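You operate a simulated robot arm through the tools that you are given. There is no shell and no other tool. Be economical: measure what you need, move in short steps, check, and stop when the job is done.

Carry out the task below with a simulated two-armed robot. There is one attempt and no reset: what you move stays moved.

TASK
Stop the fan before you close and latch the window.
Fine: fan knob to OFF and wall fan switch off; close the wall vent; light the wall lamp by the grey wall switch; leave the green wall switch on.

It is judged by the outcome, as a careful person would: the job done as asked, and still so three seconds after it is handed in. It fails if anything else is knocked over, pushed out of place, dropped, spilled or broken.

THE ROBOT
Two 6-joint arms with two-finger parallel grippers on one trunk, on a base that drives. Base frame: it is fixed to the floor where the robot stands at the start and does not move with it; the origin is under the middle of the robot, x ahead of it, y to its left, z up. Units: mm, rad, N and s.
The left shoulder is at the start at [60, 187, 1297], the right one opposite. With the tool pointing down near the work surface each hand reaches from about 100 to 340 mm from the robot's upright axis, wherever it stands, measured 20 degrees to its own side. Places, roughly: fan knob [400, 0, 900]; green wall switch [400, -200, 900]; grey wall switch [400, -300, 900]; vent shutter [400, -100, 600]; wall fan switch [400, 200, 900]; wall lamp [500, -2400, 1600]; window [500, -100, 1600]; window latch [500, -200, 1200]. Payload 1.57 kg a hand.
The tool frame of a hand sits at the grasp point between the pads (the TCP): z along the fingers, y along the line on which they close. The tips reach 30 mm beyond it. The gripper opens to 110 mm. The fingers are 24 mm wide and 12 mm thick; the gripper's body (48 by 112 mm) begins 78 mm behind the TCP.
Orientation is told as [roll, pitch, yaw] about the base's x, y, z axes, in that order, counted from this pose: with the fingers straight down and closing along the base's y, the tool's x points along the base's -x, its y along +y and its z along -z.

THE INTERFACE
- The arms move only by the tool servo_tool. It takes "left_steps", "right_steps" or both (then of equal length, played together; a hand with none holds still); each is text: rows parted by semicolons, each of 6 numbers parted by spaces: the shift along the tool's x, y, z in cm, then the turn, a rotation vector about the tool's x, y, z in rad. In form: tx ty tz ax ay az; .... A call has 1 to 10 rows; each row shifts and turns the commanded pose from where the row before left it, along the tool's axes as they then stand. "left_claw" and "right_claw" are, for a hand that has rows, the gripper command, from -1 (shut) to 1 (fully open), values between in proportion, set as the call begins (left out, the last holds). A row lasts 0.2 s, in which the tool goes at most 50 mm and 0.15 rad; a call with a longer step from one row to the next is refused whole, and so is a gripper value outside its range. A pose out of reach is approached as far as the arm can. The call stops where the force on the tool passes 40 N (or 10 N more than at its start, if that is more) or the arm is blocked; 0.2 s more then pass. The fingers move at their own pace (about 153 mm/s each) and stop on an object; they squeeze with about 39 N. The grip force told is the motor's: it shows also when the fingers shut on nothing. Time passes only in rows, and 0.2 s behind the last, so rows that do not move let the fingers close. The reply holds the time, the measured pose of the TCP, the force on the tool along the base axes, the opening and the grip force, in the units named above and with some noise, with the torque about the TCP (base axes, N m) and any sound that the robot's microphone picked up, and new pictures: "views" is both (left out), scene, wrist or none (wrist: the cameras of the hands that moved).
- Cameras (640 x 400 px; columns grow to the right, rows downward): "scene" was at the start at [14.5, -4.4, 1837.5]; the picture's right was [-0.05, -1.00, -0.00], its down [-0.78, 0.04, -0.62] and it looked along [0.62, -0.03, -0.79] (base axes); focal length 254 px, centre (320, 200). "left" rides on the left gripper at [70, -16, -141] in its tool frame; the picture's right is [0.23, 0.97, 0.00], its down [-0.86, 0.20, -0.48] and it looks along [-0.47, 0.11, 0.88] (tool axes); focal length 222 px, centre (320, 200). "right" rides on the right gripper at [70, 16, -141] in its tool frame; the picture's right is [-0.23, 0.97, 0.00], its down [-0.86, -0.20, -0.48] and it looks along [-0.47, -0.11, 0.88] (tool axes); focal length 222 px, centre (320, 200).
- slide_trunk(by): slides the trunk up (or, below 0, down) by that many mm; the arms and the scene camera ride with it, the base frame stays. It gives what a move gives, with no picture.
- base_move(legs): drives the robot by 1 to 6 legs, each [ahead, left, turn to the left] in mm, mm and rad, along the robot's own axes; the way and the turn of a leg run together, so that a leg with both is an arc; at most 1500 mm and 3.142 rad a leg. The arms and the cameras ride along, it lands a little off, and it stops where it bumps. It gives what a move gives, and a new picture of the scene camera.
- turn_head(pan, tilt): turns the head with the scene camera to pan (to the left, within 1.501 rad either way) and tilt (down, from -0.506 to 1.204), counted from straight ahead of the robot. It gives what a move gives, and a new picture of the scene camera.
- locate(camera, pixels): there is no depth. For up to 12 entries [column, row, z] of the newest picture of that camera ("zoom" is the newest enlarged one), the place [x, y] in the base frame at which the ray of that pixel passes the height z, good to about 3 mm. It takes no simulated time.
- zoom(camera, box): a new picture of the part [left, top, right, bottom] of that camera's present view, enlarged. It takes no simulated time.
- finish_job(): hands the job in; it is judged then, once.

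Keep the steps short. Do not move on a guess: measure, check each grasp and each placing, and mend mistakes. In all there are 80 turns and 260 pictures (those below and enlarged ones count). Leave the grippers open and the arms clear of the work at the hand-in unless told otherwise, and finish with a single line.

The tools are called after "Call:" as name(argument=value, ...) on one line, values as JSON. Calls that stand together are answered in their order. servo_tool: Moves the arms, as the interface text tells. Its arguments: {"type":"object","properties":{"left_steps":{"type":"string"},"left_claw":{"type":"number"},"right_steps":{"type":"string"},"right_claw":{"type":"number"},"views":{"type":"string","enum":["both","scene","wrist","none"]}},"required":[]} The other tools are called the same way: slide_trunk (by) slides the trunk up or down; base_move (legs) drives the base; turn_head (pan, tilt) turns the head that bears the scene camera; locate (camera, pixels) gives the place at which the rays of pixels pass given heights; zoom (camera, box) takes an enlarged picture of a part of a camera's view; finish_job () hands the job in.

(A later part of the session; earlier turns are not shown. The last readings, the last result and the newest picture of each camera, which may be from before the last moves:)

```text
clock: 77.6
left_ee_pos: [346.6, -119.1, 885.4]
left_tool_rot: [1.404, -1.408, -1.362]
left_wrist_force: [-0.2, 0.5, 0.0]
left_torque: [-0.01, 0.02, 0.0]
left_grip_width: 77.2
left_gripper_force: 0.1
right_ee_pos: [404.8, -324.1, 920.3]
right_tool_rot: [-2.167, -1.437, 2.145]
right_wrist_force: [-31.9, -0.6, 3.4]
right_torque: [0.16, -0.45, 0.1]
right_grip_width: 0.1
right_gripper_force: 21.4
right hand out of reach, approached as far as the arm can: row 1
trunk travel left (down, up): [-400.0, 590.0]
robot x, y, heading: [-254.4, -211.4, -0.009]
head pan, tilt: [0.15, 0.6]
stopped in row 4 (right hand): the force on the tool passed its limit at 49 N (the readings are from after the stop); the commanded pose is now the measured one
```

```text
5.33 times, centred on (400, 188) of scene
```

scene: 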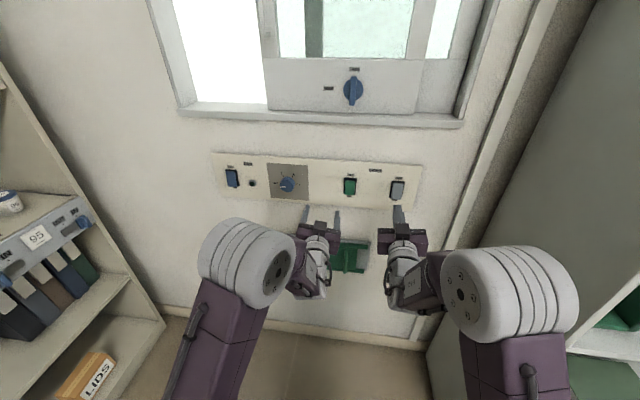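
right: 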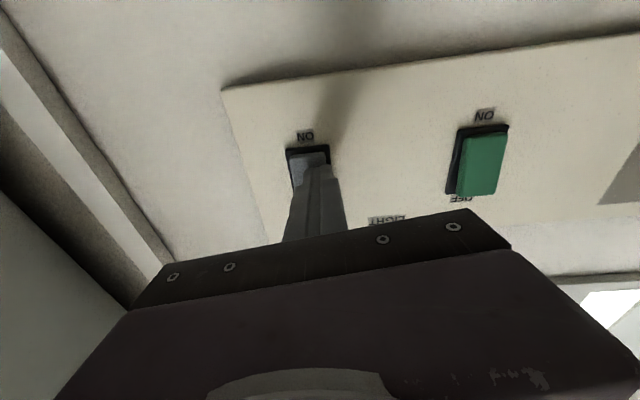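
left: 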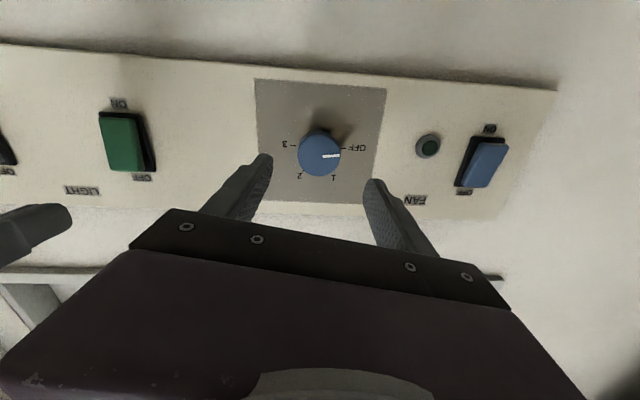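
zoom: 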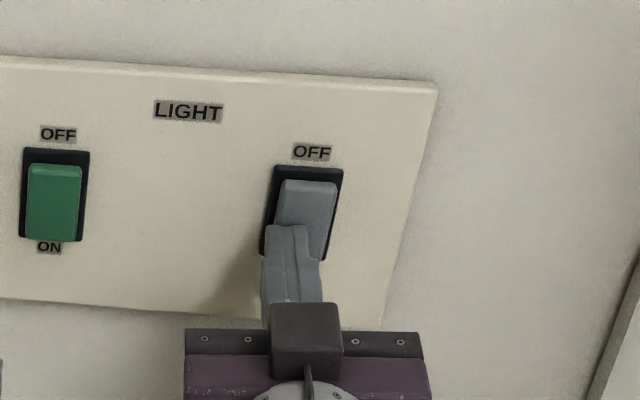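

Pressed with 49 N. I retract and check rocker and lamp.

Call:
servo_tool(right_steps="0 0 -2 0 0 0;0 0 -2 0 0 0;0 0 -2 0 0 0", views="none")

Call:
zoom(camera="scene", box=[320, 140, 480, 240])

Call:
turn_head(pan=-1.1, tilt=-0.3)

```text
clock: 78.4
left_ee_pos: [351.7, -118.5, 881.7]
left_tool_rot: [1.371, -1.407, -1.329]
left_wrist_force: [0.2, 0.7, 0.3]
left_torque: [0.0, 0.0, 0.01]
left_grip_width: 77.0
left_gripper_force: 0.1
right_ee_pos: [351.3, -322.0, 911.4]
right_tool_rot: [-2.124, -1.441, 2.099]
right_wrist_force: [0.2, 0.0, 0.2]
right_torque: [0.0, -0.01, 0.01]
right_grip_width: 0.0
right_gripper_force: 21.2
trunk travel left (down, up): [-400.0, 590.0]
robot x, y, heading: [-253.7, -213.2, -0.008]
head pan, tilt: [0.15, 0.6]
```

```text
4.00 times, centred on (400, 190) of scene
```

zoom: 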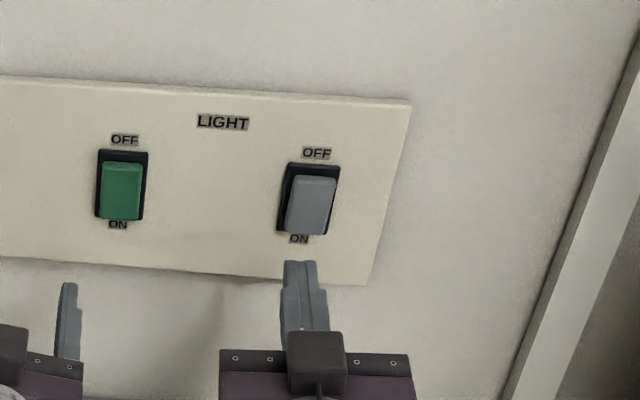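

```text
clock: 79.9
left_ee_pos: [352.8, -118.0, 881.4]
left_tool_rot: [1.368, -1.406, -1.327]
left_wrist_force: [-0.1, 0.5, -0.3]
left_torque: [-0.01, 0.04, 0.03]
left_grip_width: 77.0
left_gripper_force: 0.1
right_ee_pos: [352.8, -323.1, 910.4]
right_tool_rot: [-2.12, -1.44, 2.098]
right_wrist_force: [1.2, 0.0, -0.4]
right_torque: [0.02, -0.04, -0.02]
right_grip_width: 0.0
right_gripper_force: 21.5
trunk travel left (down, up): [-400.0, 590.0]
robot x, y, heading: [-252.5, -211.0, -0.007]
head pan, tilt: [-1.1, -0.3]
```

scene: 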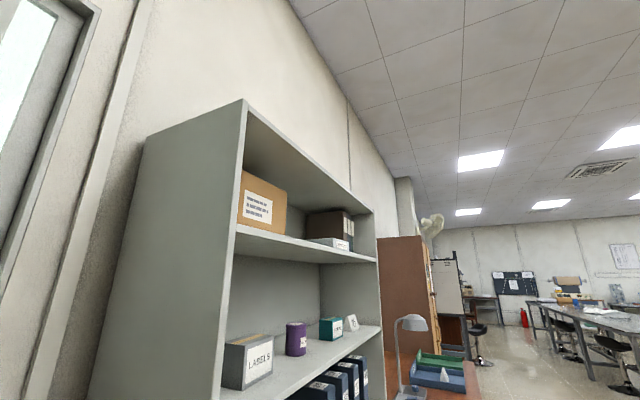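

The lamp is not visible from here (hidden by the cabinet). I look back at the rocker up close.

Call:
turn_head(pan=-0.1, tilt=0.6)

Call:
zoom(camera="scene", box=[270, 165, 366, 225])

Call:
zoom(camera="right", box=[220, 80, 540, 280])

```text
clock: 81.1
left_ee_pos: [351.5, -118.5, 881.1]
left_tool_rot: [1.368, -1.407, -1.329]
left_wrist_force: [0.2, 0.5, -0.3]
left_torque: [0.0, 0.0, 0.02]
left_grip_width: 76.8
left_gripper_force: 0.1
right_ee_pos: [351.9, -322.6, 910.7]
right_tool_rot: [-2.121, -1.441, 2.095]
right_wrist_force: [-0.5, -0.4, 0.1]
right_torque: [0.03, 0.0, -0.01]
right_grip_width: 0.0
right_gripper_force: 21.1
trunk travel left (down, up): [-400.0, 590.0]
robot x, y, heading: [-255.8, -212.4, -0.003]
head pan, tilt: [-0.099, 0.6]
```

scene: 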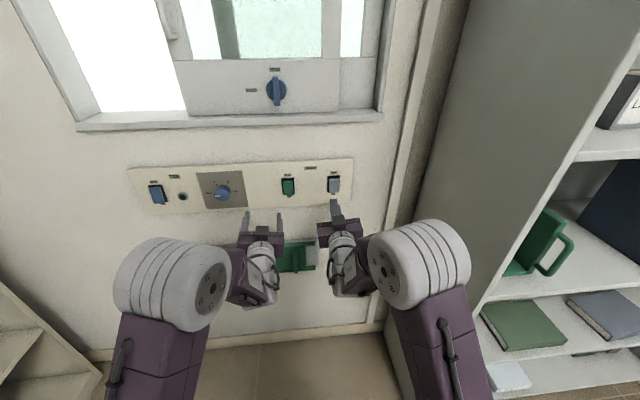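

```text
6.67 times, centred on (318, 195) of scene
```

zoom: 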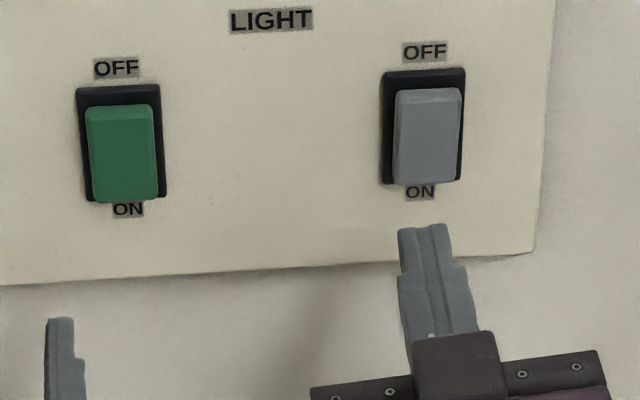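

```text
2.00 times, centred on (380, 180) of right
```

zoom: 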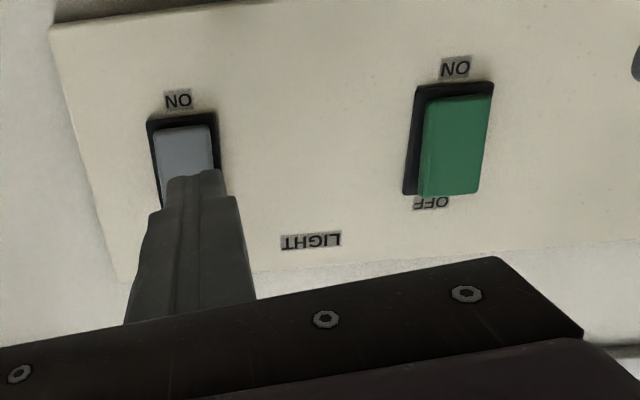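

Both rockers now show ON. Next the vent: I back off 250 mm and lower the trunk 230 mm to view it and bring the hands to its height.

Call:
base_move(legs=[[-250, 100, 0.005]])

Call:
slide_trunk(by=-230)

Call:
turn_head(pan=0.0, tilt=0.5)

Call:
zoom(camera="scene", box=[240, 120, 440, 245])

```text
clock: 83.0
left_ee_pos: [99.7, -16.0, 882.1]
left_tool_rot: [1.374, -1.411, -1.329]
left_wrist_force: [0.4, 1.0, 0.0]
left_torque: [0.04, 0.0, 0.0]
left_grip_width: 77.0
left_gripper_force: 0.1
right_ee_pos: [100.9, -220.8, 911.2]
right_tool_rot: [-2.124, -1.441, 2.104]
right_wrist_force: [-0.6, 0.6, 0.0]
right_torque: [0.02, -0.01, -0.04]
right_grip_width: 0.0
right_gripper_force: 21.1
trunk travel left (down, up): [-400.0, 590.0]
robot x, y, heading: [-504.2, -114.0, -0.002]
head pan, tilt: [-0.099, 0.6]
```

scene: 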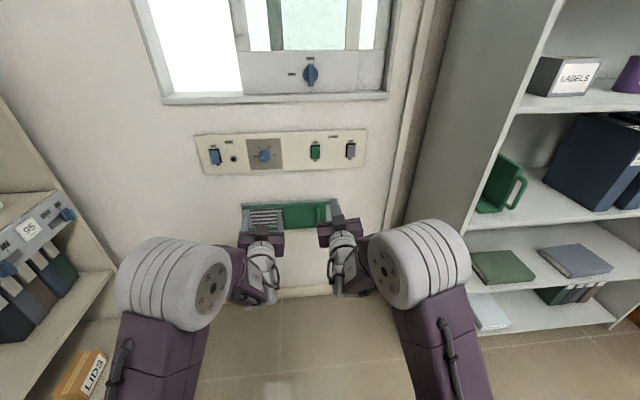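

```text
clock: 85.5
left_ee_pos: [100.9, -15.9, 651.8]
left_tool_rot: [1.369, -1.407, -1.325]
left_wrist_force: [0.0, -0.7, 0.0]
left_torque: [0.02, -0.01, 0.01]
left_grip_width: 77.1
left_gripper_force: 0.0
right_ee_pos: [101.7, -219.8, 680.0]
right_tool_rot: [-2.121, -1.442, 2.099]
right_wrist_force: [0.8, -1.1, -0.1]
right_torque: [0.06, 0.0, 0.03]
right_grip_width: 0.4
right_gripper_force: 21.2
trunk travel left (down, up): [-170.0, 820.0]
robot x, y, heading: [-500.4, -111.7, -0.0]
head pan, tilt: [-0.099, 0.6]
```

```text
clock: 86.1
left_ee_pos: [100.7, -15.0, 652.8]
left_tool_rot: [1.368, -1.408, -1.324]
left_wrist_force: [0.4, -0.4, 0.8]
left_torque: [0.0, 0.01, -0.01]
left_grip_width: 76.9
left_gripper_force: 0.1
right_ee_pos: [102.0, -220.7, 681.7]
right_tool_rot: [-2.122, -1.441, 2.099]
right_wrist_force: [0.5, 0.7, -0.2]
right_torque: [-0.01, -0.01, -0.01]
right_grip_width: 0.3
right_gripper_force: 21.1
trunk travel left (down, up): [-170.0, 820.0]
robot x, y, heading: [-504.3, -111.9, -0.001]
head pan, tilt: [0.0, 0.499]
```

scene: 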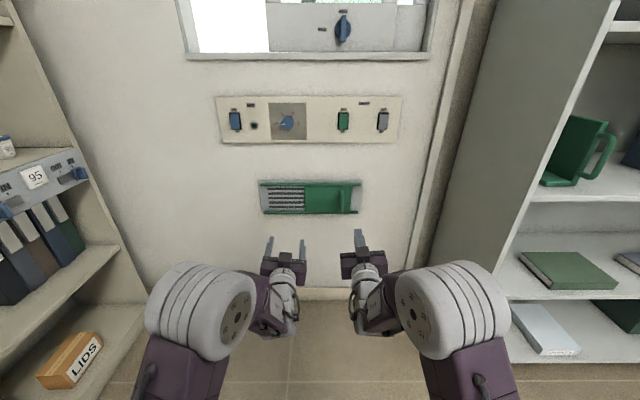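

```text
3.20 times, centred on (340, 182) of scene
```

zoom: 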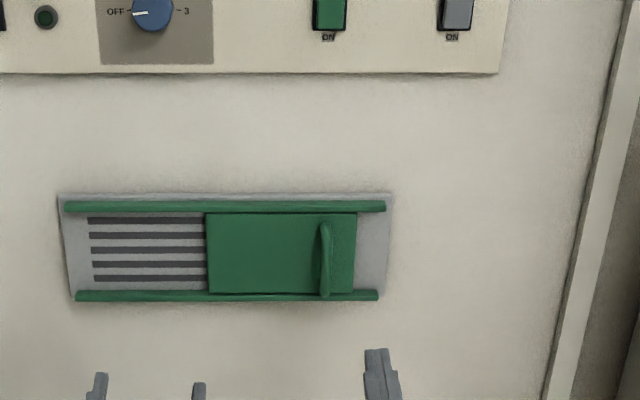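

The shutter plate must slide left over the louvres; its tab stands at (342,200). I measure it.

Call:
locate(camera="scene", pixels=[[341.7, 191, 700], [341.7, 191, 720], [341.3, 213, 650], [341.3, 213, 670], [304, 200, 690], [304, 200, 680], [351, 200, 690], [262, 200, 690], [268, 200, 690], [360, 200, 690]])

```text
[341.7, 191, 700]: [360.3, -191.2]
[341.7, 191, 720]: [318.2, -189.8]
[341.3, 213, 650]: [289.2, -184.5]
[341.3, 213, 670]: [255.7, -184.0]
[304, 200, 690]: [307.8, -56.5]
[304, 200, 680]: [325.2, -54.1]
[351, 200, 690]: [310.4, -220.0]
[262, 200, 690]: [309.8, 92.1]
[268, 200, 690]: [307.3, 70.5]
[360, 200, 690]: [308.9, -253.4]
```

Shutter: plate y −47…−238, tab at about y −197, z 571–672; needs ~160 mm to the left. I open the right gripper to 50 mm, lower 55 mm, and approach the tab.

Call:
slide_trunk(by=-55)

Call:
servo_tool(right_steps="0 0 0 0 0 0;0 0 0 0 0 0", right_claw=-0.09, views="none")

Call:
base_move(legs=[[235, 22, 0]])

Call:
zoom(camera="scene", box=[240, 150, 440, 275])

Call:
zoom(camera="right", box=[0, 0, 640, 400])

```text
clock: 87.1
left_ee_pos: [100.0, -16.8, 596.4]
left_tool_rot: [1.371, -1.406, -1.324]
left_wrist_force: [0.4, -0.2, -0.7]
left_torque: [-0.03, 0.01, -0.02]
left_grip_width: 77.2
left_gripper_force: 0.1
right_ee_pos: [100.7, -220.8, 627.0]
right_tool_rot: [-2.122, -1.442, 2.101]
right_wrist_force: [-0.4, 0.5, -0.2]
right_torque: [0.03, 0.03, -0.02]
right_grip_width: 0.1
right_gripper_force: 20.6
trunk travel left (down, up): [-115.0, 875.0]
robot x, y, heading: [-504.5, -110.1, -0.002]
head pan, tilt: [0.0, 0.499]
```

```text
clock: 87.7
left_ee_pos: [100.9, -15.5, 596.3]
left_tool_rot: [1.368, -1.407, -1.325]
left_wrist_force: [-0.1, 0.0, 0.0]
left_torque: [0.05, 0.0, -0.02]
left_grip_width: 77.2
left_gripper_force: 0.1
right_ee_pos: [102.2, -219.7, 626.1]
right_tool_rot: [-2.121, -1.443, 2.1]
right_wrist_force: [1.1, 0.2, 0.7]
right_torque: [0.01, 0.03, 0.01]
right_grip_width: 49.9
right_gripper_force: 0.1
trunk travel left (down, up): [-115.0, 875.0]
robot x, y, heading: [-504.7, -111.2, 0.001]
head pan, tilt: [0.0, 0.499]
```

```text
clock: 89.5
left_ee_pos: [336.3, 3.8, 596.8]
left_tool_rot: [1.367, -1.408, -1.326]
left_wrist_force: [1.0, 0.2, -0.2]
left_torque: [0.01, 0.01, -0.03]
left_grip_width: 77.2
left_gripper_force: 0.0
right_ee_pos: [337.2, -201.5, 626.0]
right_tool_rot: [-2.121, -1.443, 2.097]
right_wrist_force: [-0.5, -0.8, 0.1]
right_torque: [0.01, 0.02, 0.03]
right_grip_width: 50.0
right_gripper_force: 0.0
trunk travel left (down, up): [-115.0, 875.0]
robot x, y, heading: [-267.8, -91.5, -0.001]
head pan, tilt: [0.0, 0.499]
```

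scene: 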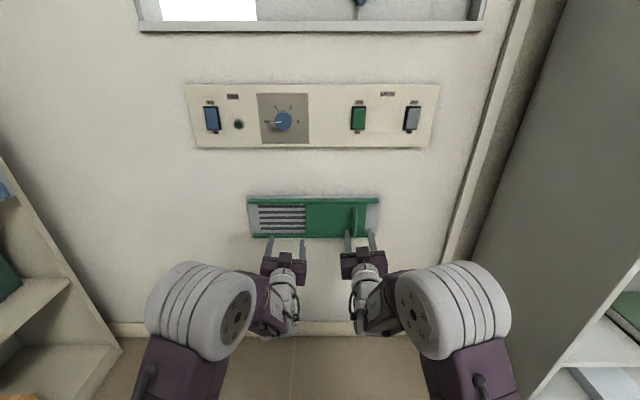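

```text
3.20 times, centred on (340, 212) of scene
```

zoom: 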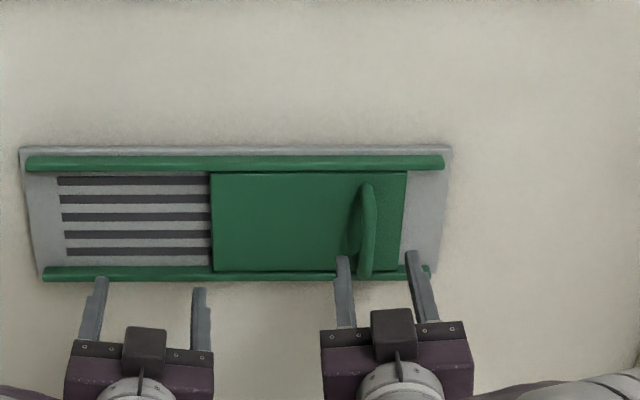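

```text
1.00 times, centred on (320, 200) of right (not enlarged: the box is as wide or as high as the picture)
```

zoom: 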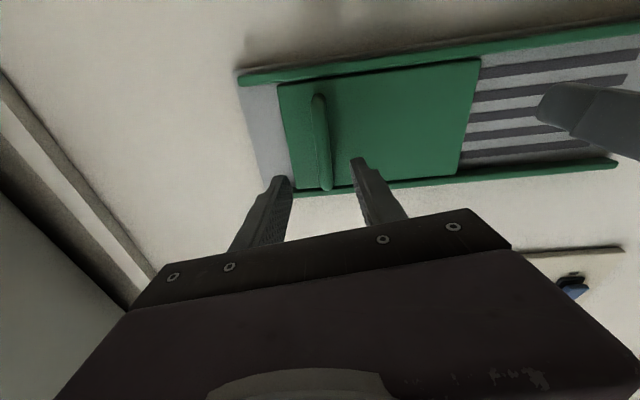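

The tab lies between the right fingers. I drive 55 mm ahead.

Call:
base_move(legs=[[57, 0, 0]])

Call:
zoom(camera="right", box=[0, 0, 640, 400])

Call:
zoom(camera="scene", box=[300, 190, 420, 265])

```text
clock: 90.4
left_ee_pos: [394.1, 2.1, 596.8]
left_tool_rot: [1.369, -1.407, -1.327]
left_wrist_force: [-0.2, -0.1, 0.0]
left_torque: [0.03, 0.01, -0.02]
left_grip_width: 77.1
left_gripper_force: 0.0
right_ee_pos: [393.5, -202.5, 625.9]
right_tool_rot: [-2.118, -1.44, 2.096]
right_wrist_force: [-0.3, -0.4, -0.3]
right_torque: [-0.02, 0.03, 0.0]
right_grip_width: 50.1
right_gripper_force: 0.1
trunk travel left (down, up): [-115.0, 875.0]
robot x, y, heading: [-211.1, -89.3, -0.005]
head pan, tilt: [0.0, 0.499]
```

scene: 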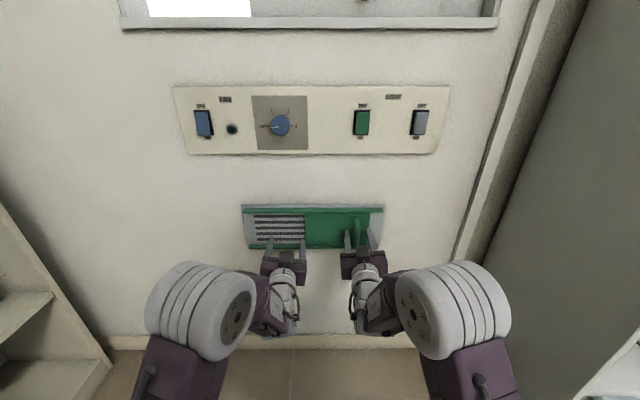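

```text
1.00 times, centred on (320, 200) of right (not enlarged: the box is as wide or as high as the picture)
```

zoom: 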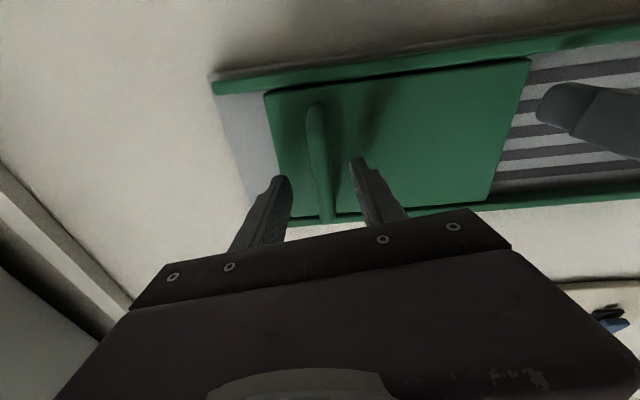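

```text
5.33 times, centred on (360, 228) of scene
```

zoom: 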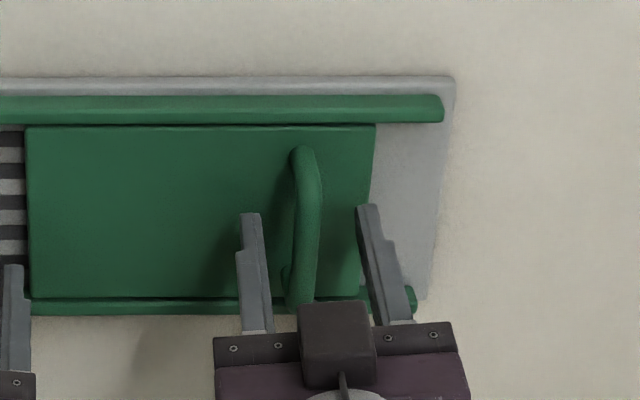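

Fingers straddle the handle. I go 1 cm further and close on it.

Call:
servo_tool(right_steps="0 0 1 0 0 0;0 0 0 0 0 0", views="none")

Call:
servo_tool(right_steps="0 0 0 0 0 0;0 0 0 0 0 0;0 0 0 0 0 0", right_claw=-1, views="wrist")

```text
clock: 91.0
left_ee_pos: [394.4, 2.6, 595.9]
left_tool_rot: [1.368, -1.406, -1.327]
left_wrist_force: [0.7, 0.3, -0.1]
left_torque: [0.01, -0.04, 0.0]
left_grip_width: 76.9
left_gripper_force: 0.0
right_ee_pos: [404.8, -201.8, 626.9]
right_tool_rot: [-2.117, -1.442, 2.092]
right_wrist_force: [0.4, 0.5, 0.2]
right_torque: [0.0, -0.03, 0.02]
right_grip_width: 50.0
right_gripper_force: 0.0
trunk travel left (down, up): [-115.0, 875.0]
robot x, y, heading: [-211.9, -92.5, -0.006]
head pan, tilt: [0.0, 0.499]
```

```text
clock: 91.8
left_ee_pos: [394.7, 4.8, 595.6]
left_tool_rot: [1.364, -1.408, -1.322]
left_wrist_force: [-0.2, -0.5, 0.1]
left_torque: [-0.01, 0.03, 0.01]
left_grip_width: 77.2
left_gripper_force: 0.2
right_ee_pos: [404.3, -199.3, 626.7]
right_tool_rot: [-2.103, -1.44, 2.084]
right_wrist_force: [-0.4, 19.0, -2.5]
right_torque: [0.91, -0.07, -0.01]
right_grip_width: 16.3
right_gripper_force: 31.9
trunk travel left (down, up): [-115.0, 875.0]
robot x, y, heading: [-213.0, -90.5, -0.002]
head pan, tilt: [0.0, 0.499]
```

right: 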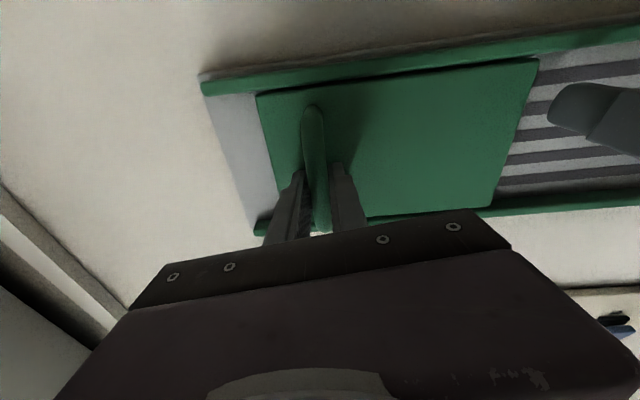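

Gripped (16 mm). I slide 5 cm to the left by hand.

Call:
servo_tool(right_steps="-0.1 1 0 0 0 0;-0.1 1 0 0 0 0;-0.1 1 0 0 0 0;-0.1 1 0 0 0 0;-0.1 1 0 0 0 0", views="wrist")

```text
clock: 93.0
left_ee_pos: [392.9, 2.5, 596.3]
left_tool_rot: [1.373, -1.407, -1.334]
left_wrist_force: [-0.1, 0.3, -0.4]
left_torque: [0.03, 0.02, -0.01]
left_grip_width: 76.8
left_gripper_force: 0.0
right_ee_pos: [405.0, -151.6, 626.7]
right_tool_rot: [-2.127, -1.442, 2.102]
right_wrist_force: [-11.1, -0.7, -5.7]
right_torque: [0.76, -0.91, -0.08]
right_grip_width: 16.1
right_gripper_force: 31.6
trunk travel left (down, up): [-115.0, 875.0]
robot x, y, heading: [-208.4, -91.8, -0.006]
head pan, tilt: [0.0, 0.499]
```

right: 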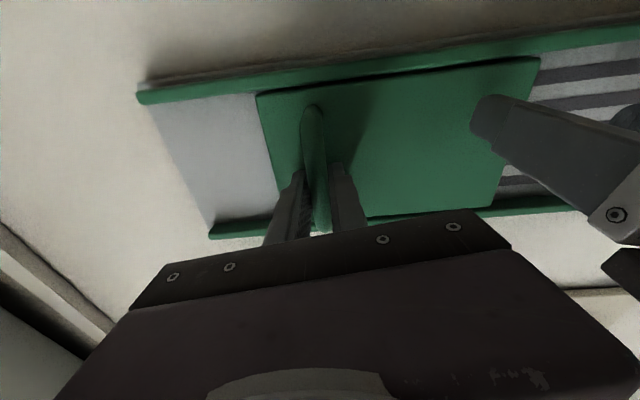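

The shutter slides. I continue with a base drive of 60 mm left, holding the grip.

Call:
base_move(legs=[[0, 60, 0.005]])

Call:
servo_tool(right_steps="0 0 0 0 0 0", views="wrist")

```text
clock: 94.0
left_ee_pos: [392.3, 65.5, 596.9]
left_tool_rot: [1.376, -1.405, -1.328]
left_wrist_force: [0.2, -0.9, 0.4]
left_torque: [0.01, 0.05, -0.02]
left_grip_width: 77.0
left_gripper_force: 0.1
right_ee_pos: [404.5, -88.2, 629.0]
right_tool_rot: [-2.121, -1.442, 2.103]
right_wrist_force: [-21.0, -0.1, -5.4]
right_torque: [0.84, 0.03, -0.03]
right_grip_width: 16.2
right_gripper_force: 31.5
trunk travel left (down, up): [-115.0, 875.0]
robot x, y, heading: [-210.9, -32.3, 0.004]
head pan, tilt: [0.0, 0.499]
```

scene: 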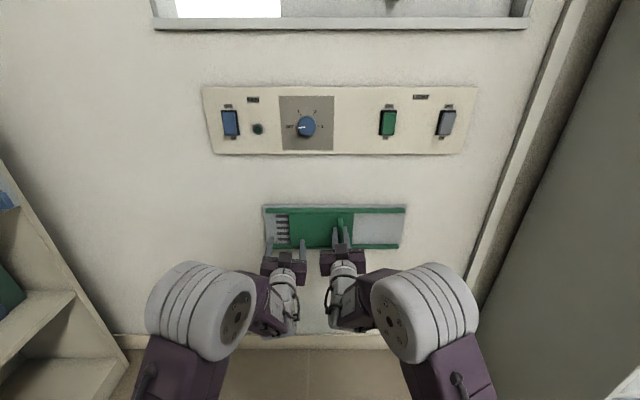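

```text
clock: 94.4
left_ee_pos: [393.1, 65.6, 597.5]
left_tool_rot: [1.373, -1.406, -1.327]
left_wrist_force: [-0.1, -0.5, 0.6]
left_torque: [0.0, 0.01, 0.03]
left_grip_width: 77.0
left_gripper_force: 0.1
right_ee_pos: [404.2, -88.1, 627.1]
right_tool_rot: [-2.122, -1.445, 2.104]
right_wrist_force: [-7.0, -0.9, 0.4]
right_torque: [0.92, -0.04, 0.02]
right_grip_width: 16.2
right_gripper_force: 31.8
trunk travel left (down, up): [-115.0, 875.0]
robot x, y, heading: [-211.9, -30.7, 0.004]
head pan, tilt: [0.0, 0.499]
```

right: 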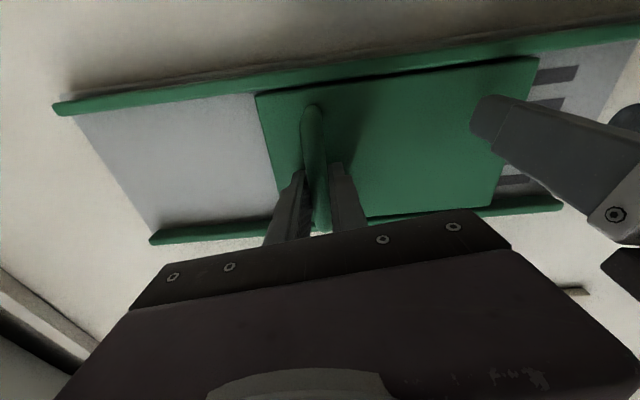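

About 50 mm of louvre remains. Base 30 mm left, then by hand in small steps until the stop.

Call:
base_move(legs=[[0, 30, 0]])

Call:
servo_tool(right_steps="-0.05 0.5 0 0 0 0;-0.05 0.5 0 0 0 0;-0.05 0.5 0 0 0 0;-0.05 0.5 0 0 0 0;-0.05 0.5 0 0 0 0", views="wrist")

Call:
zoom(camera="scene", box=[230, 185, 430, 310])

```text
clock: 95.2
left_ee_pos: [392.0, 96.3, 597.5]
left_tool_rot: [1.376, -1.407, -1.327]
left_wrist_force: [-0.1, 0.2, 0.7]
left_torque: [0.01, -0.02, -0.02]
left_grip_width: 77.0
left_gripper_force: 0.0
right_ee_pos: [404.6, -58.1, 626.5]
right_tool_rot: [-2.12, -1.441, 2.102]
right_wrist_force: [-9.7, 0.1, 1.9]
right_torque: [0.81, 0.01, -0.04]
right_grip_width: 16.4
right_gripper_force: 31.6
trunk travel left (down, up): [-115.0, 875.0]
robot x, y, heading: [-209.4, -2.4, 0.007]
head pan, tilt: [0.0, 0.499]
```

scene: 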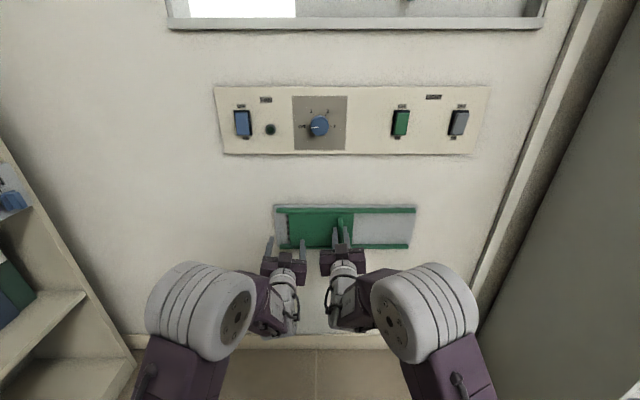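

```text
clock: 96.4
left_ee_pos: [390.8, 95.6, 598.3]
left_tool_rot: [1.383, -1.409, -1.335]
left_wrist_force: [-1.0, 0.2, 1.1]
left_torque: [0.01, -0.03, -0.02]
left_grip_width: 76.9
left_gripper_force: 0.0
right_ee_pos: [405.5, -31.7, 626.9]
right_tool_rot: [-2.133, -1.44, 2.113]
right_wrist_force: [-19.0, -0.5, 2.6]
right_torque: [0.75, -0.86, -0.04]
right_grip_width: 16.4
right_gripper_force: 31.7
trunk travel left (down, up): [-115.0, 875.0]
robot x, y, heading: [-210.9, 1.5, 0.001]
head pan, tilt: [0.0, 0.499]
```

right: 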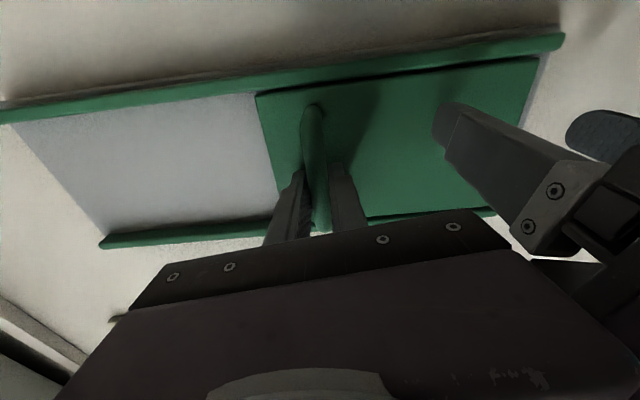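

```text
3.20 times, centred on (330, 248) of scene
```

zoom: 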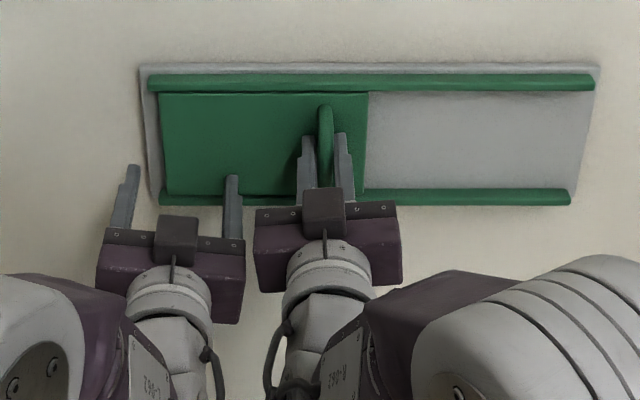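

No louvres visible any more. I push up to 8 mm more to feel for the end stop.

Call:
servo_tool(right_steps="0 0.4 0 0 0 0;0 0.4 0 0 0 0", views="none")

```text
clock: 97.0
left_ee_pos: [391.8, 94.5, 598.5]
left_tool_rot: [1.384, -1.407, -1.338]
left_wrist_force: [-1.0, 2.4, -0.1]
left_torque: [-0.04, -0.01, -0.2]
left_grip_width: 77.0
left_gripper_force: 0.1
right_ee_pos: [405.2, -28.8, 626.1]
right_tool_rot: [-2.154, -1.443, 2.129]
right_wrist_force: [-11.0, -16.4, 9.2]
right_torque: [0.79, 0.61, 0.25]
right_grip_width: 15.8
right_gripper_force: 31.4
trunk travel left (down, up): [-115.0, 875.0]
robot x, y, heading: [-211.4, 0.9, 0.007]
head pan, tilt: [0.0, 0.499]
```

End stop felt (16 N). I open the right gripper and drive straight back 150 mm, then look.

Call:
servo_tool(right_steps="0 -0.3 0 0 0 0;0 0 0 0 0 0;0 0 0 0 0 0", right_claw=-0.2, views="none")

Call:
base_move(legs=[[-250, 0, 0]])

Call:
zoom(camera="scene", box=[240, 80, 440, 205])

```text
clock: 97.8
left_ee_pos: [392.1, 97.3, 596.8]
left_tool_rot: [1.37, -1.407, -1.322]
left_wrist_force: [-0.1, 1.5, -0.9]
left_torque: [-0.02, 0.0, 0.0]
left_grip_width: 77.1
left_gripper_force: 0.0
right_ee_pos: [405.2, -27.8, 624.6]
right_tool_rot: [-2.106, -1.44, 2.087]
right_wrist_force: [-0.3, -0.1, 0.6]
right_torque: [0.01, 0.0, 0.02]
right_grip_width: 43.8
right_gripper_force: 0.0
trunk travel left (down, up): [-115.0, 875.0]
robot x, y, heading: [-214.2, -0.7, 0.0]
head pan, tilt: [0.0, 0.499]
```

```text
clock: 99.7
left_ee_pos: [138.5, 94.8, 597.0]
left_tool_rot: [1.367, -1.407, -1.322]
left_wrist_force: [-0.1, 1.2, 0.2]
left_torque: [0.0, -0.02, -0.02]
left_grip_width: 77.0
left_gripper_force: 0.1
right_ee_pos: [150.1, -28.6, 625.9]
right_tool_rot: [-2.112, -1.442, 2.093]
right_wrist_force: [0.2, 1.3, 0.0]
right_torque: [-0.02, 0.03, -0.03]
right_grip_width: 44.0
right_gripper_force: 0.1
trunk travel left (down, up): [-115.0, 875.0]
robot x, y, heading: [-468.2, -4.1, 0.004]
head pan, tilt: [0.0, 0.499]
```

scene: 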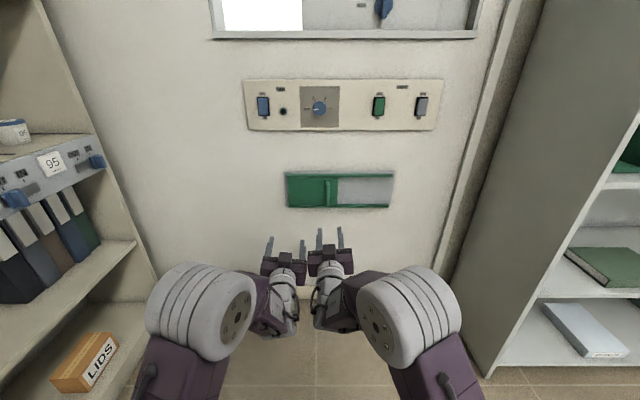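

```text
3.20 times, centred on (340, 142) of scene
```

zoom: 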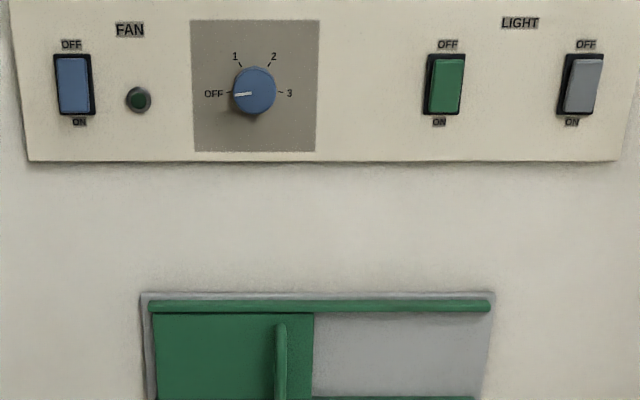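

Vent closed, panel correct. Now the window: I raise the trunk by 770 mm (two slides) to bring the left hand to the sash handle's height, moving 70 mm right.

Call:
slide_trunk(by=400)

Call:
slide_trunk(by=370)

Call:
base_move(legs=[[50, -70, 0]])

Call:
zoom(camera="scene", box=[220, 100, 420, 225])

```text
clock: 103.5
left_ee_pos: [138.8, 95.2, 996.1]
left_tool_rot: [1.366, -1.408, -1.321]
left_wrist_force: [-0.7, 0.3, -0.3]
left_torque: [0.0, 0.04, -0.01]
left_grip_width: 77.1
left_gripper_force: 0.2
right_ee_pos: [151.8, -27.9, 1025.1]
right_tool_rot: [-2.114, -1.444, 2.091]
right_wrist_force: [0.0, -1.1, 0.0]
right_torque: [0.0, -0.02, 0.0]
right_grip_width: 44.0
right_gripper_force: 0.0
trunk travel left (down, up): [-515.0, 475.0]
robot x, y, heading: [-469.1, -3.0, 0.003]
head pan, tilt: [0.0, 0.499]
```

```text
clock: 107.1
left_ee_pos: [138.5, 95.5, 1365.7]
left_tool_rot: [1.369, -1.405, -1.323]
left_wrist_force: [-0.2, -0.5, -0.4]
left_torque: [0.01, 0.02, 0.01]
left_grip_width: 77.1
left_gripper_force: 0.2
right_ee_pos: [150.4, -28.2, 1394.6]
right_tool_rot: [-2.112, -1.444, 2.092]
right_wrist_force: [-0.2, -0.4, 0.2]
right_torque: [0.0, -0.02, 0.02]
right_grip_width: 43.8
right_gripper_force: 0.0
trunk travel left (down, up): [-885.0, 105.0]
robot x, y, heading: [-463.9, -0.6, 0.002]
head pan, tilt: [0.0, 0.499]
```

```text
clock: 108.1
left_ee_pos: [184.9, 33.2, 1368.5]
left_tool_rot: [1.383, -1.412, -1.338]
left_wrist_force: [0.3, 0.7, 0.1]
left_torque: [0.0, 0.01, -0.04]
left_grip_width: 77.3
left_gripper_force: 0.0
right_ee_pos: [196.8, -90.0, 1397.8]
right_tool_rot: [-2.119, -1.437, 2.1]
right_wrist_force: [-0.2, -0.1, 0.5]
right_torque: [-0.01, -0.01, -0.04]
right_grip_width: 44.1
right_gripper_force: 0.1
trunk travel left (down, up): [-885.0, 105.0]
robot x, y, heading: [-415.5, -70.7, 0.001]
head pan, tilt: [0.0, 0.499]
```

scene: 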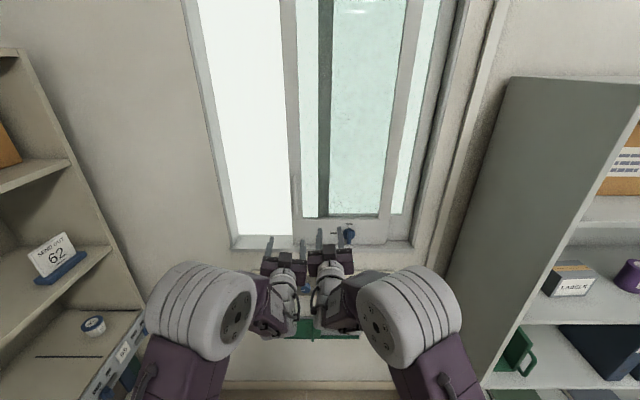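

```text
3.20 times, centred on (320, 162) of scene
```

zoom: 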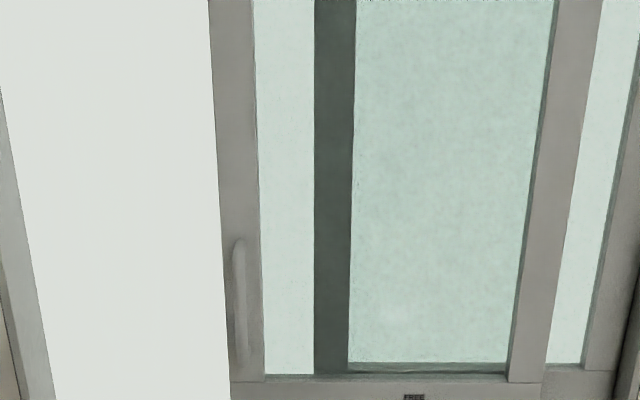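

The handle shows at (294,175)–(295.6,215). I take its rays, and the left frame edge and sash edge.

Call:
locate(camera="scene", pixels=[[294, 176, 1400], [294, 176, 1450], [295.5, 214, 1300], [295.5, 214, 1350], [289, 200, 1370], [227, 200, 1370], [289, 200, 1320], [232, 240, 1200], [294, 245, 1200]])

```text
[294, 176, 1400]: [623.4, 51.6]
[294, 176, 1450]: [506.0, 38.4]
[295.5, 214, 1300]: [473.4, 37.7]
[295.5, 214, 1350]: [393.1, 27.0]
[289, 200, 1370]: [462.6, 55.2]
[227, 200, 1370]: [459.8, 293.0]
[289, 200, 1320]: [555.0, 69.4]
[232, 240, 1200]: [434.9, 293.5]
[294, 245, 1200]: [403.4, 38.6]
```

Handle: y≈33, z 1321–1478; frame jamb at y≈290. I tuck the right hand (pitch down and back) so that it stays off the glass, then drive 150 mm forward.

Call:
servo_tool(right_steps="0 0 -1.5 0 0.14 0;0 0 -1.5 0 0.14 0;0 0 -1.5 0 0.14 0;0 0 -1.5 0 0.14 0;0 -1 -1.5 0 0.14 0;0 -1 -1.5 0 0.1 0", right_claw=-1, views="none")

Call:
base_move(legs=[[155, 0, 0]])

Call:
zoom(camera="left", box=[0, 0, 640, 400])

```text
clock: 109.5
left_ee_pos: [188.7, 26.9, 1366.9]
left_tool_rot: [1.37, -1.406, -1.322]
left_wrist_force: [0.2, -0.3, -0.4]
left_torque: [0.02, -0.01, -0.01]
left_grip_width: 77.2
left_gripper_force: 0.1
right_ee_pos: [118.5, -112.0, 1422.9]
right_tool_rot: [-0.161, -0.83, 0.1]
right_wrist_force: [-0.1, -0.4, -0.2]
right_torque: [0.02, -0.01, -0.01]
right_grip_width: 0.0
right_gripper_force: 21.5
trunk travel left (down, up): [-885.0, 105.0]
robot x, y, heading: [-415.1, -71.3, 0.002]
head pan, tilt: [0.0, 0.499]
```

```text
clock: 110.9
left_ee_pos: [343.7, 25.7, 1367.3]
left_tool_rot: [1.385, -1.408, -1.34]
left_wrist_force: [-0.2, -0.7, 1.2]
left_torque: [0.04, 0.03, -0.02]
left_grip_width: 76.9
left_gripper_force: 0.1
right_ee_pos: [270.7, -113.1, 1424.1]
right_tool_rot: [-0.164, -0.835, 0.098]
right_wrist_force: [-1.1, -0.3, 0.5]
right_torque: [-0.03, 0.02, -0.03]
right_grip_width: 0.1
right_gripper_force: 21.3
trunk travel left (down, up): [-885.0, 105.0]
robot x, y, heading: [-259.9, -70.2, 0.002]
head pan, tilt: [0.0, 0.499]
```

scene: 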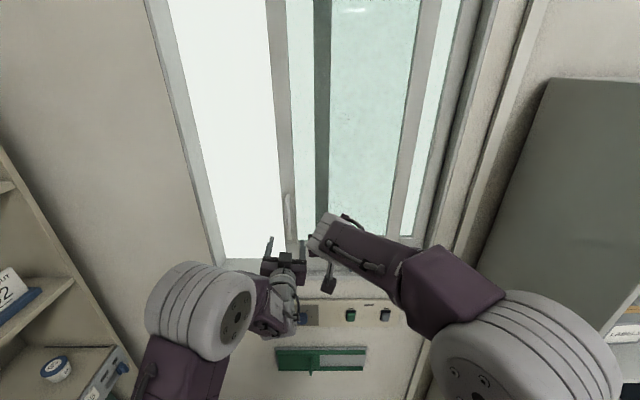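

```text
1.00 times, centred on (320, 200) of left (not enlarged: the box is as wide or as high as the picture)
```

zoom: 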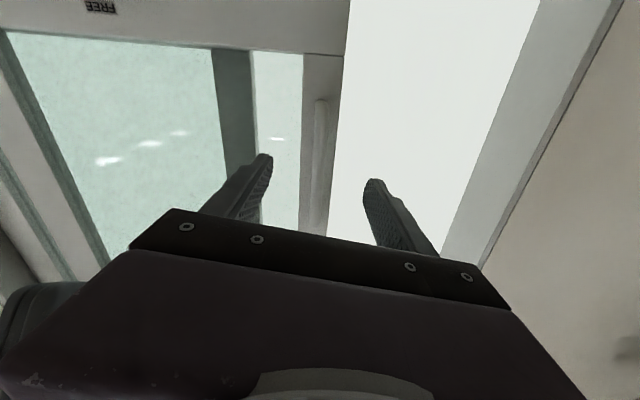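

The handle sits between the fingers. A finger between handle and jamb would get pinched at closing, so I'll push the handle from its right side with closed fingers: close, go 22 mm right, and 62 mm ahead.

Call:
servo_tool(left_steps="0 0 0 0 0 0;0 0 0 0 0 0;0 0 0 0 0 0", left_claw=-1, views="none")

Call:
base_move(legs=[[0, -24, 0], [60, 0, 0]])

Call:
zoom(camera="left", box=[160, 60, 480, 260])

Call:
zoom(camera="scene", box=[230, 170, 350, 245])

```text
clock: 111.7
left_ee_pos: [346.9, 27.6, 1366.0]
left_tool_rot: [1.365, -1.406, -1.321]
left_wrist_force: [0.3, 0.2, 0.4]
left_torque: [0.01, -0.01, -0.05]
left_grip_width: 0.2
left_gripper_force: 21.7
right_ee_pos: [274.9, -112.1, 1421.5]
right_tool_rot: [-0.163, -0.831, 0.099]
right_wrist_force: [0.5, 0.4, -0.5]
right_torque: [-0.04, -0.01, 0.01]
right_grip_width: 0.0
right_gripper_force: 21.2
trunk travel left (down, up): [-885.0, 105.0]
robot x, y, heading: [-258.7, -70.3, 0.009]
head pan, tilt: [0.0, 0.499]
```

```text
clock: 113.1
left_ee_pos: [395.1, 3.1, 1372.3]
left_tool_rot: [1.421, -1.411, -1.377]
left_wrist_force: [-1.1, -0.3, 0.2]
left_torque: [0.08, 0.03, -0.07]
left_grip_width: 0.0
left_gripper_force: 21.2
right_ee_pos: [323.4, -134.3, 1428.4]
right_tool_rot: [-0.166, -0.839, 0.1]
right_wrist_force: [-1.1, 0.4, 0.3]
right_torque: [-0.05, -0.07, -0.02]
right_grip_width: 0.1
right_gripper_force: 21.7
trunk travel left (down, up): [-885.0, 105.0]
robot x, y, heading: [-199.6, -96.1, 0.0]
head pan, tilt: [0.0, 0.499]
```

scene: 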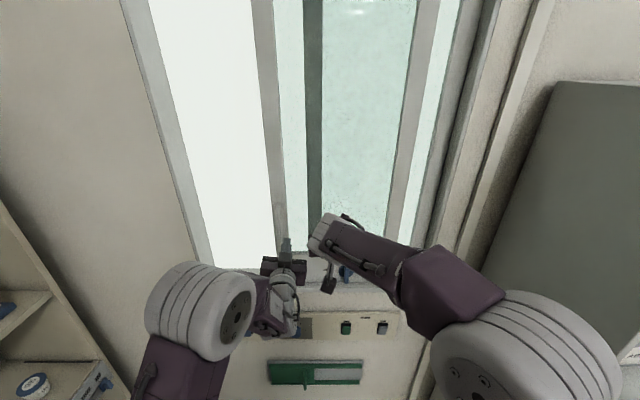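

```text
2.00 times, centred on (320, 160) of left
```

zoom: 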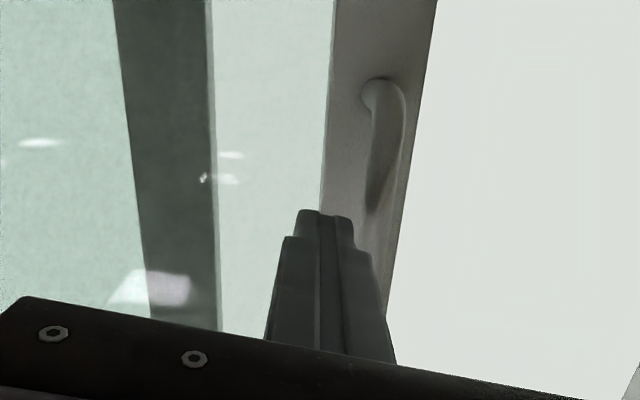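

```text
5.33 times, centred on (290, 208) of scene
```

zoom: 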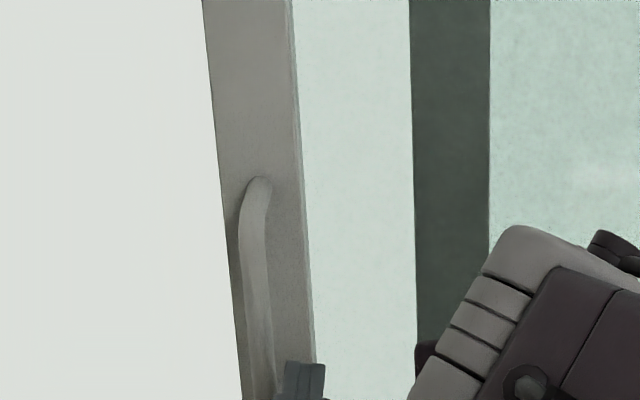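

Fingers are just right of the handle. I advance 1.5 cm so they overlap it, and read forces.

Call:
servo_tool(left_steps="0 0 0.8 0 0 0;0 0 0.7 0 0 0", views="none")

Call:
base_move(legs=[[0, 45, 0]])

Call:
zoom(camera="left", box=[160, 60, 480, 260])

```text
clock: 113.7
left_ee_pos: [415.4, 2.2, 1369.1]
left_tool_rot: [1.391, -1.41, -1.347]
left_wrist_force: [1.1, 0.6, 0.1]
left_torque: [0.0, 0.01, 0.0]
left_grip_width: 0.2
left_gripper_force: 21.6
right_ee_pos: [329.2, -136.3, 1425.8]
right_tool_rot: [-0.161, -0.834, 0.096]
right_wrist_force: [-1.1, 0.5, -0.7]
right_torque: [0.0, -0.03, -0.01]
right_grip_width: 0.0
right_gripper_force: 21.6
trunk travel left (down, up): [-885.0, 105.0]
robot x, y, heading: [-200.2, -95.5, 0.003]
head pan, tilt: [0.0, 0.499]
```

```text
clock: 114.6
left_ee_pos: [419.2, 39.3, 1367.8]
left_tool_rot: [1.382, -1.4, -1.334]
left_wrist_force: [0.3, -0.7, 0.2]
left_torque: [0.04, -0.01, 0.11]
left_grip_width: 0.1
left_gripper_force: 20.9
right_ee_pos: [335.1, -100.0, 1423.2]
right_tool_rot: [-0.153, -0.832, 0.089]
right_wrist_force: [0.3, -1.1, -0.1]
right_torque: [0.06, 0.01, 0.09]
right_grip_width: 0.0
right_gripper_force: 21.4
trunk travel left (down, up): [-885.0, 105.0]
robot x, y, heading: [-195.3, -45.2, -0.001]
head pan, tilt: [0.0, 0.499]
```

scene: 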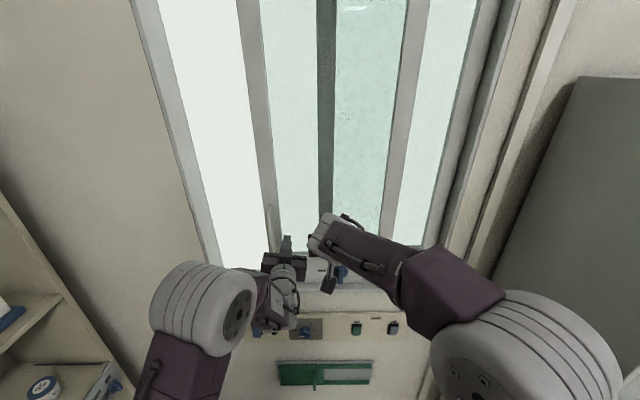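

```text
2.00 times, centred on (320, 160) of left
```

zoom: 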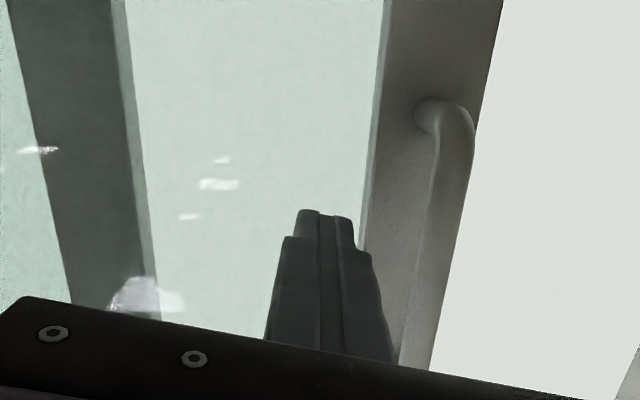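

The sash slides easily, running slightly ahead of the fingers. I continue 100 mm left.

Call:
base_move(legs=[[0, 100, 0]])

Call:
zoom(camera="left", box=[0, 0, 640, 400])

```text
clock: 115.8
left_ee_pos: [420.3, 140.0, 1367.9]
left_tool_rot: [1.374, -1.401, -1.328]
left_wrist_force: [0.6, -1.2, 0.0]
left_torque: [-0.02, 0.02, 0.06]
left_grip_width: 0.0
left_gripper_force: 21.3
right_ee_pos: [335.0, 1.3, 1422.6]
right_tool_rot: [-0.156, -0.831, 0.092]
right_wrist_force: [0.3, -0.2, 0.7]
right_torque: [0.05, 0.0, 0.06]
right_grip_width: 0.0
right_gripper_force: 21.4
trunk travel left (down, up): [-885.0, 105.0]
robot x, y, heading: [-196.9, 52.6, -0.001]
head pan, tilt: [0.0, 0.499]
```

scene: 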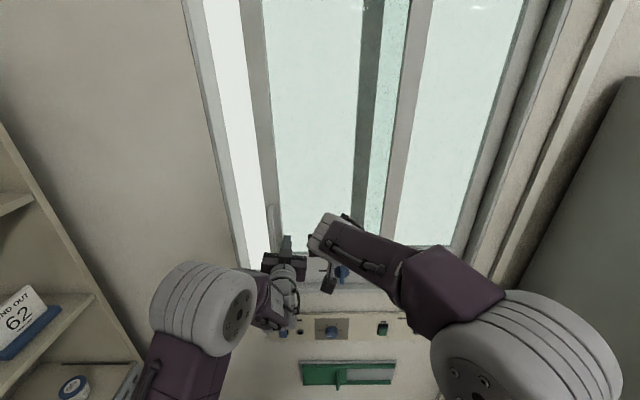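

```text
1.00 times, centred on (320, 200) of left (not enlarged: the box is as wide or as high as the picture)
```

zoom: 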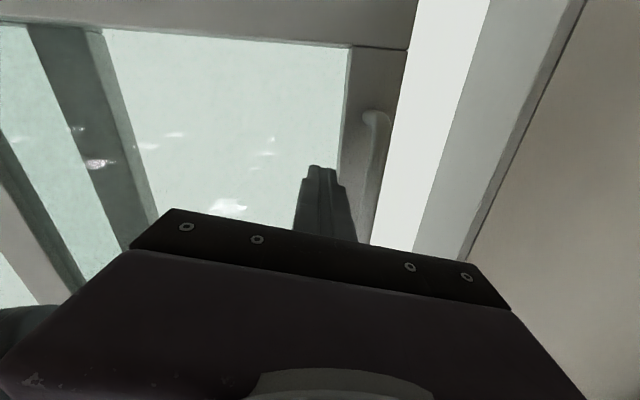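

About 70 mm gap remains. Base 50 mm further left.

Call:
base_move(legs=[[0, 50, 0]])

Call:
zoom(camera="left", box=[0, 0, 640, 400])

```text
clock: 116.7
left_ee_pos: [421.0, 187.7, 1367.4]
left_tool_rot: [1.371, -1.403, -1.327]
left_wrist_force: [-1.3, -0.4, 0.1]
left_torque: [0.0, 0.01, 0.05]
left_grip_width: 0.1
left_gripper_force: 21.4
right_ee_pos: [334.5, 49.0, 1423.4]
right_tool_rot: [-0.154, -0.833, 0.09]
right_wrist_force: [0.4, -0.9, -0.8]
right_torque: [0.09, 0.02, 0.07]
right_grip_width: 0.2
right_gripper_force: 21.4
trunk travel left (down, up): [-885.0, 105.0]
robot x, y, heading: [-202.2, 101.1, -0.003]
head pan, tilt: [0.0, 0.499]
```

scene: 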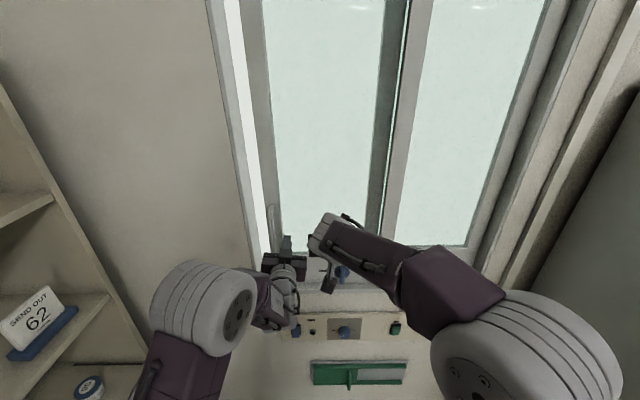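

```text
1.00 times, centred on (320, 200) of left (not enlarged: the box is as wide or as high as the picture)
```

zoom: 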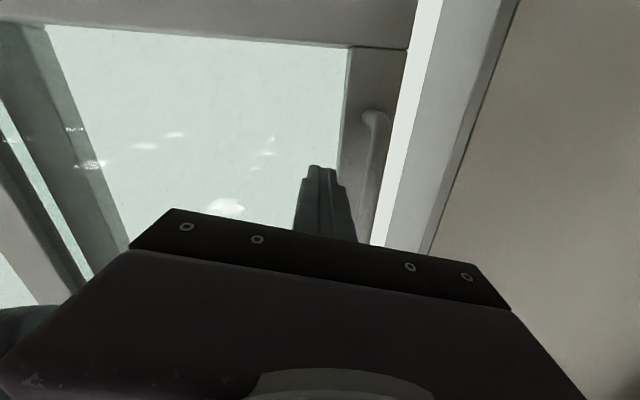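

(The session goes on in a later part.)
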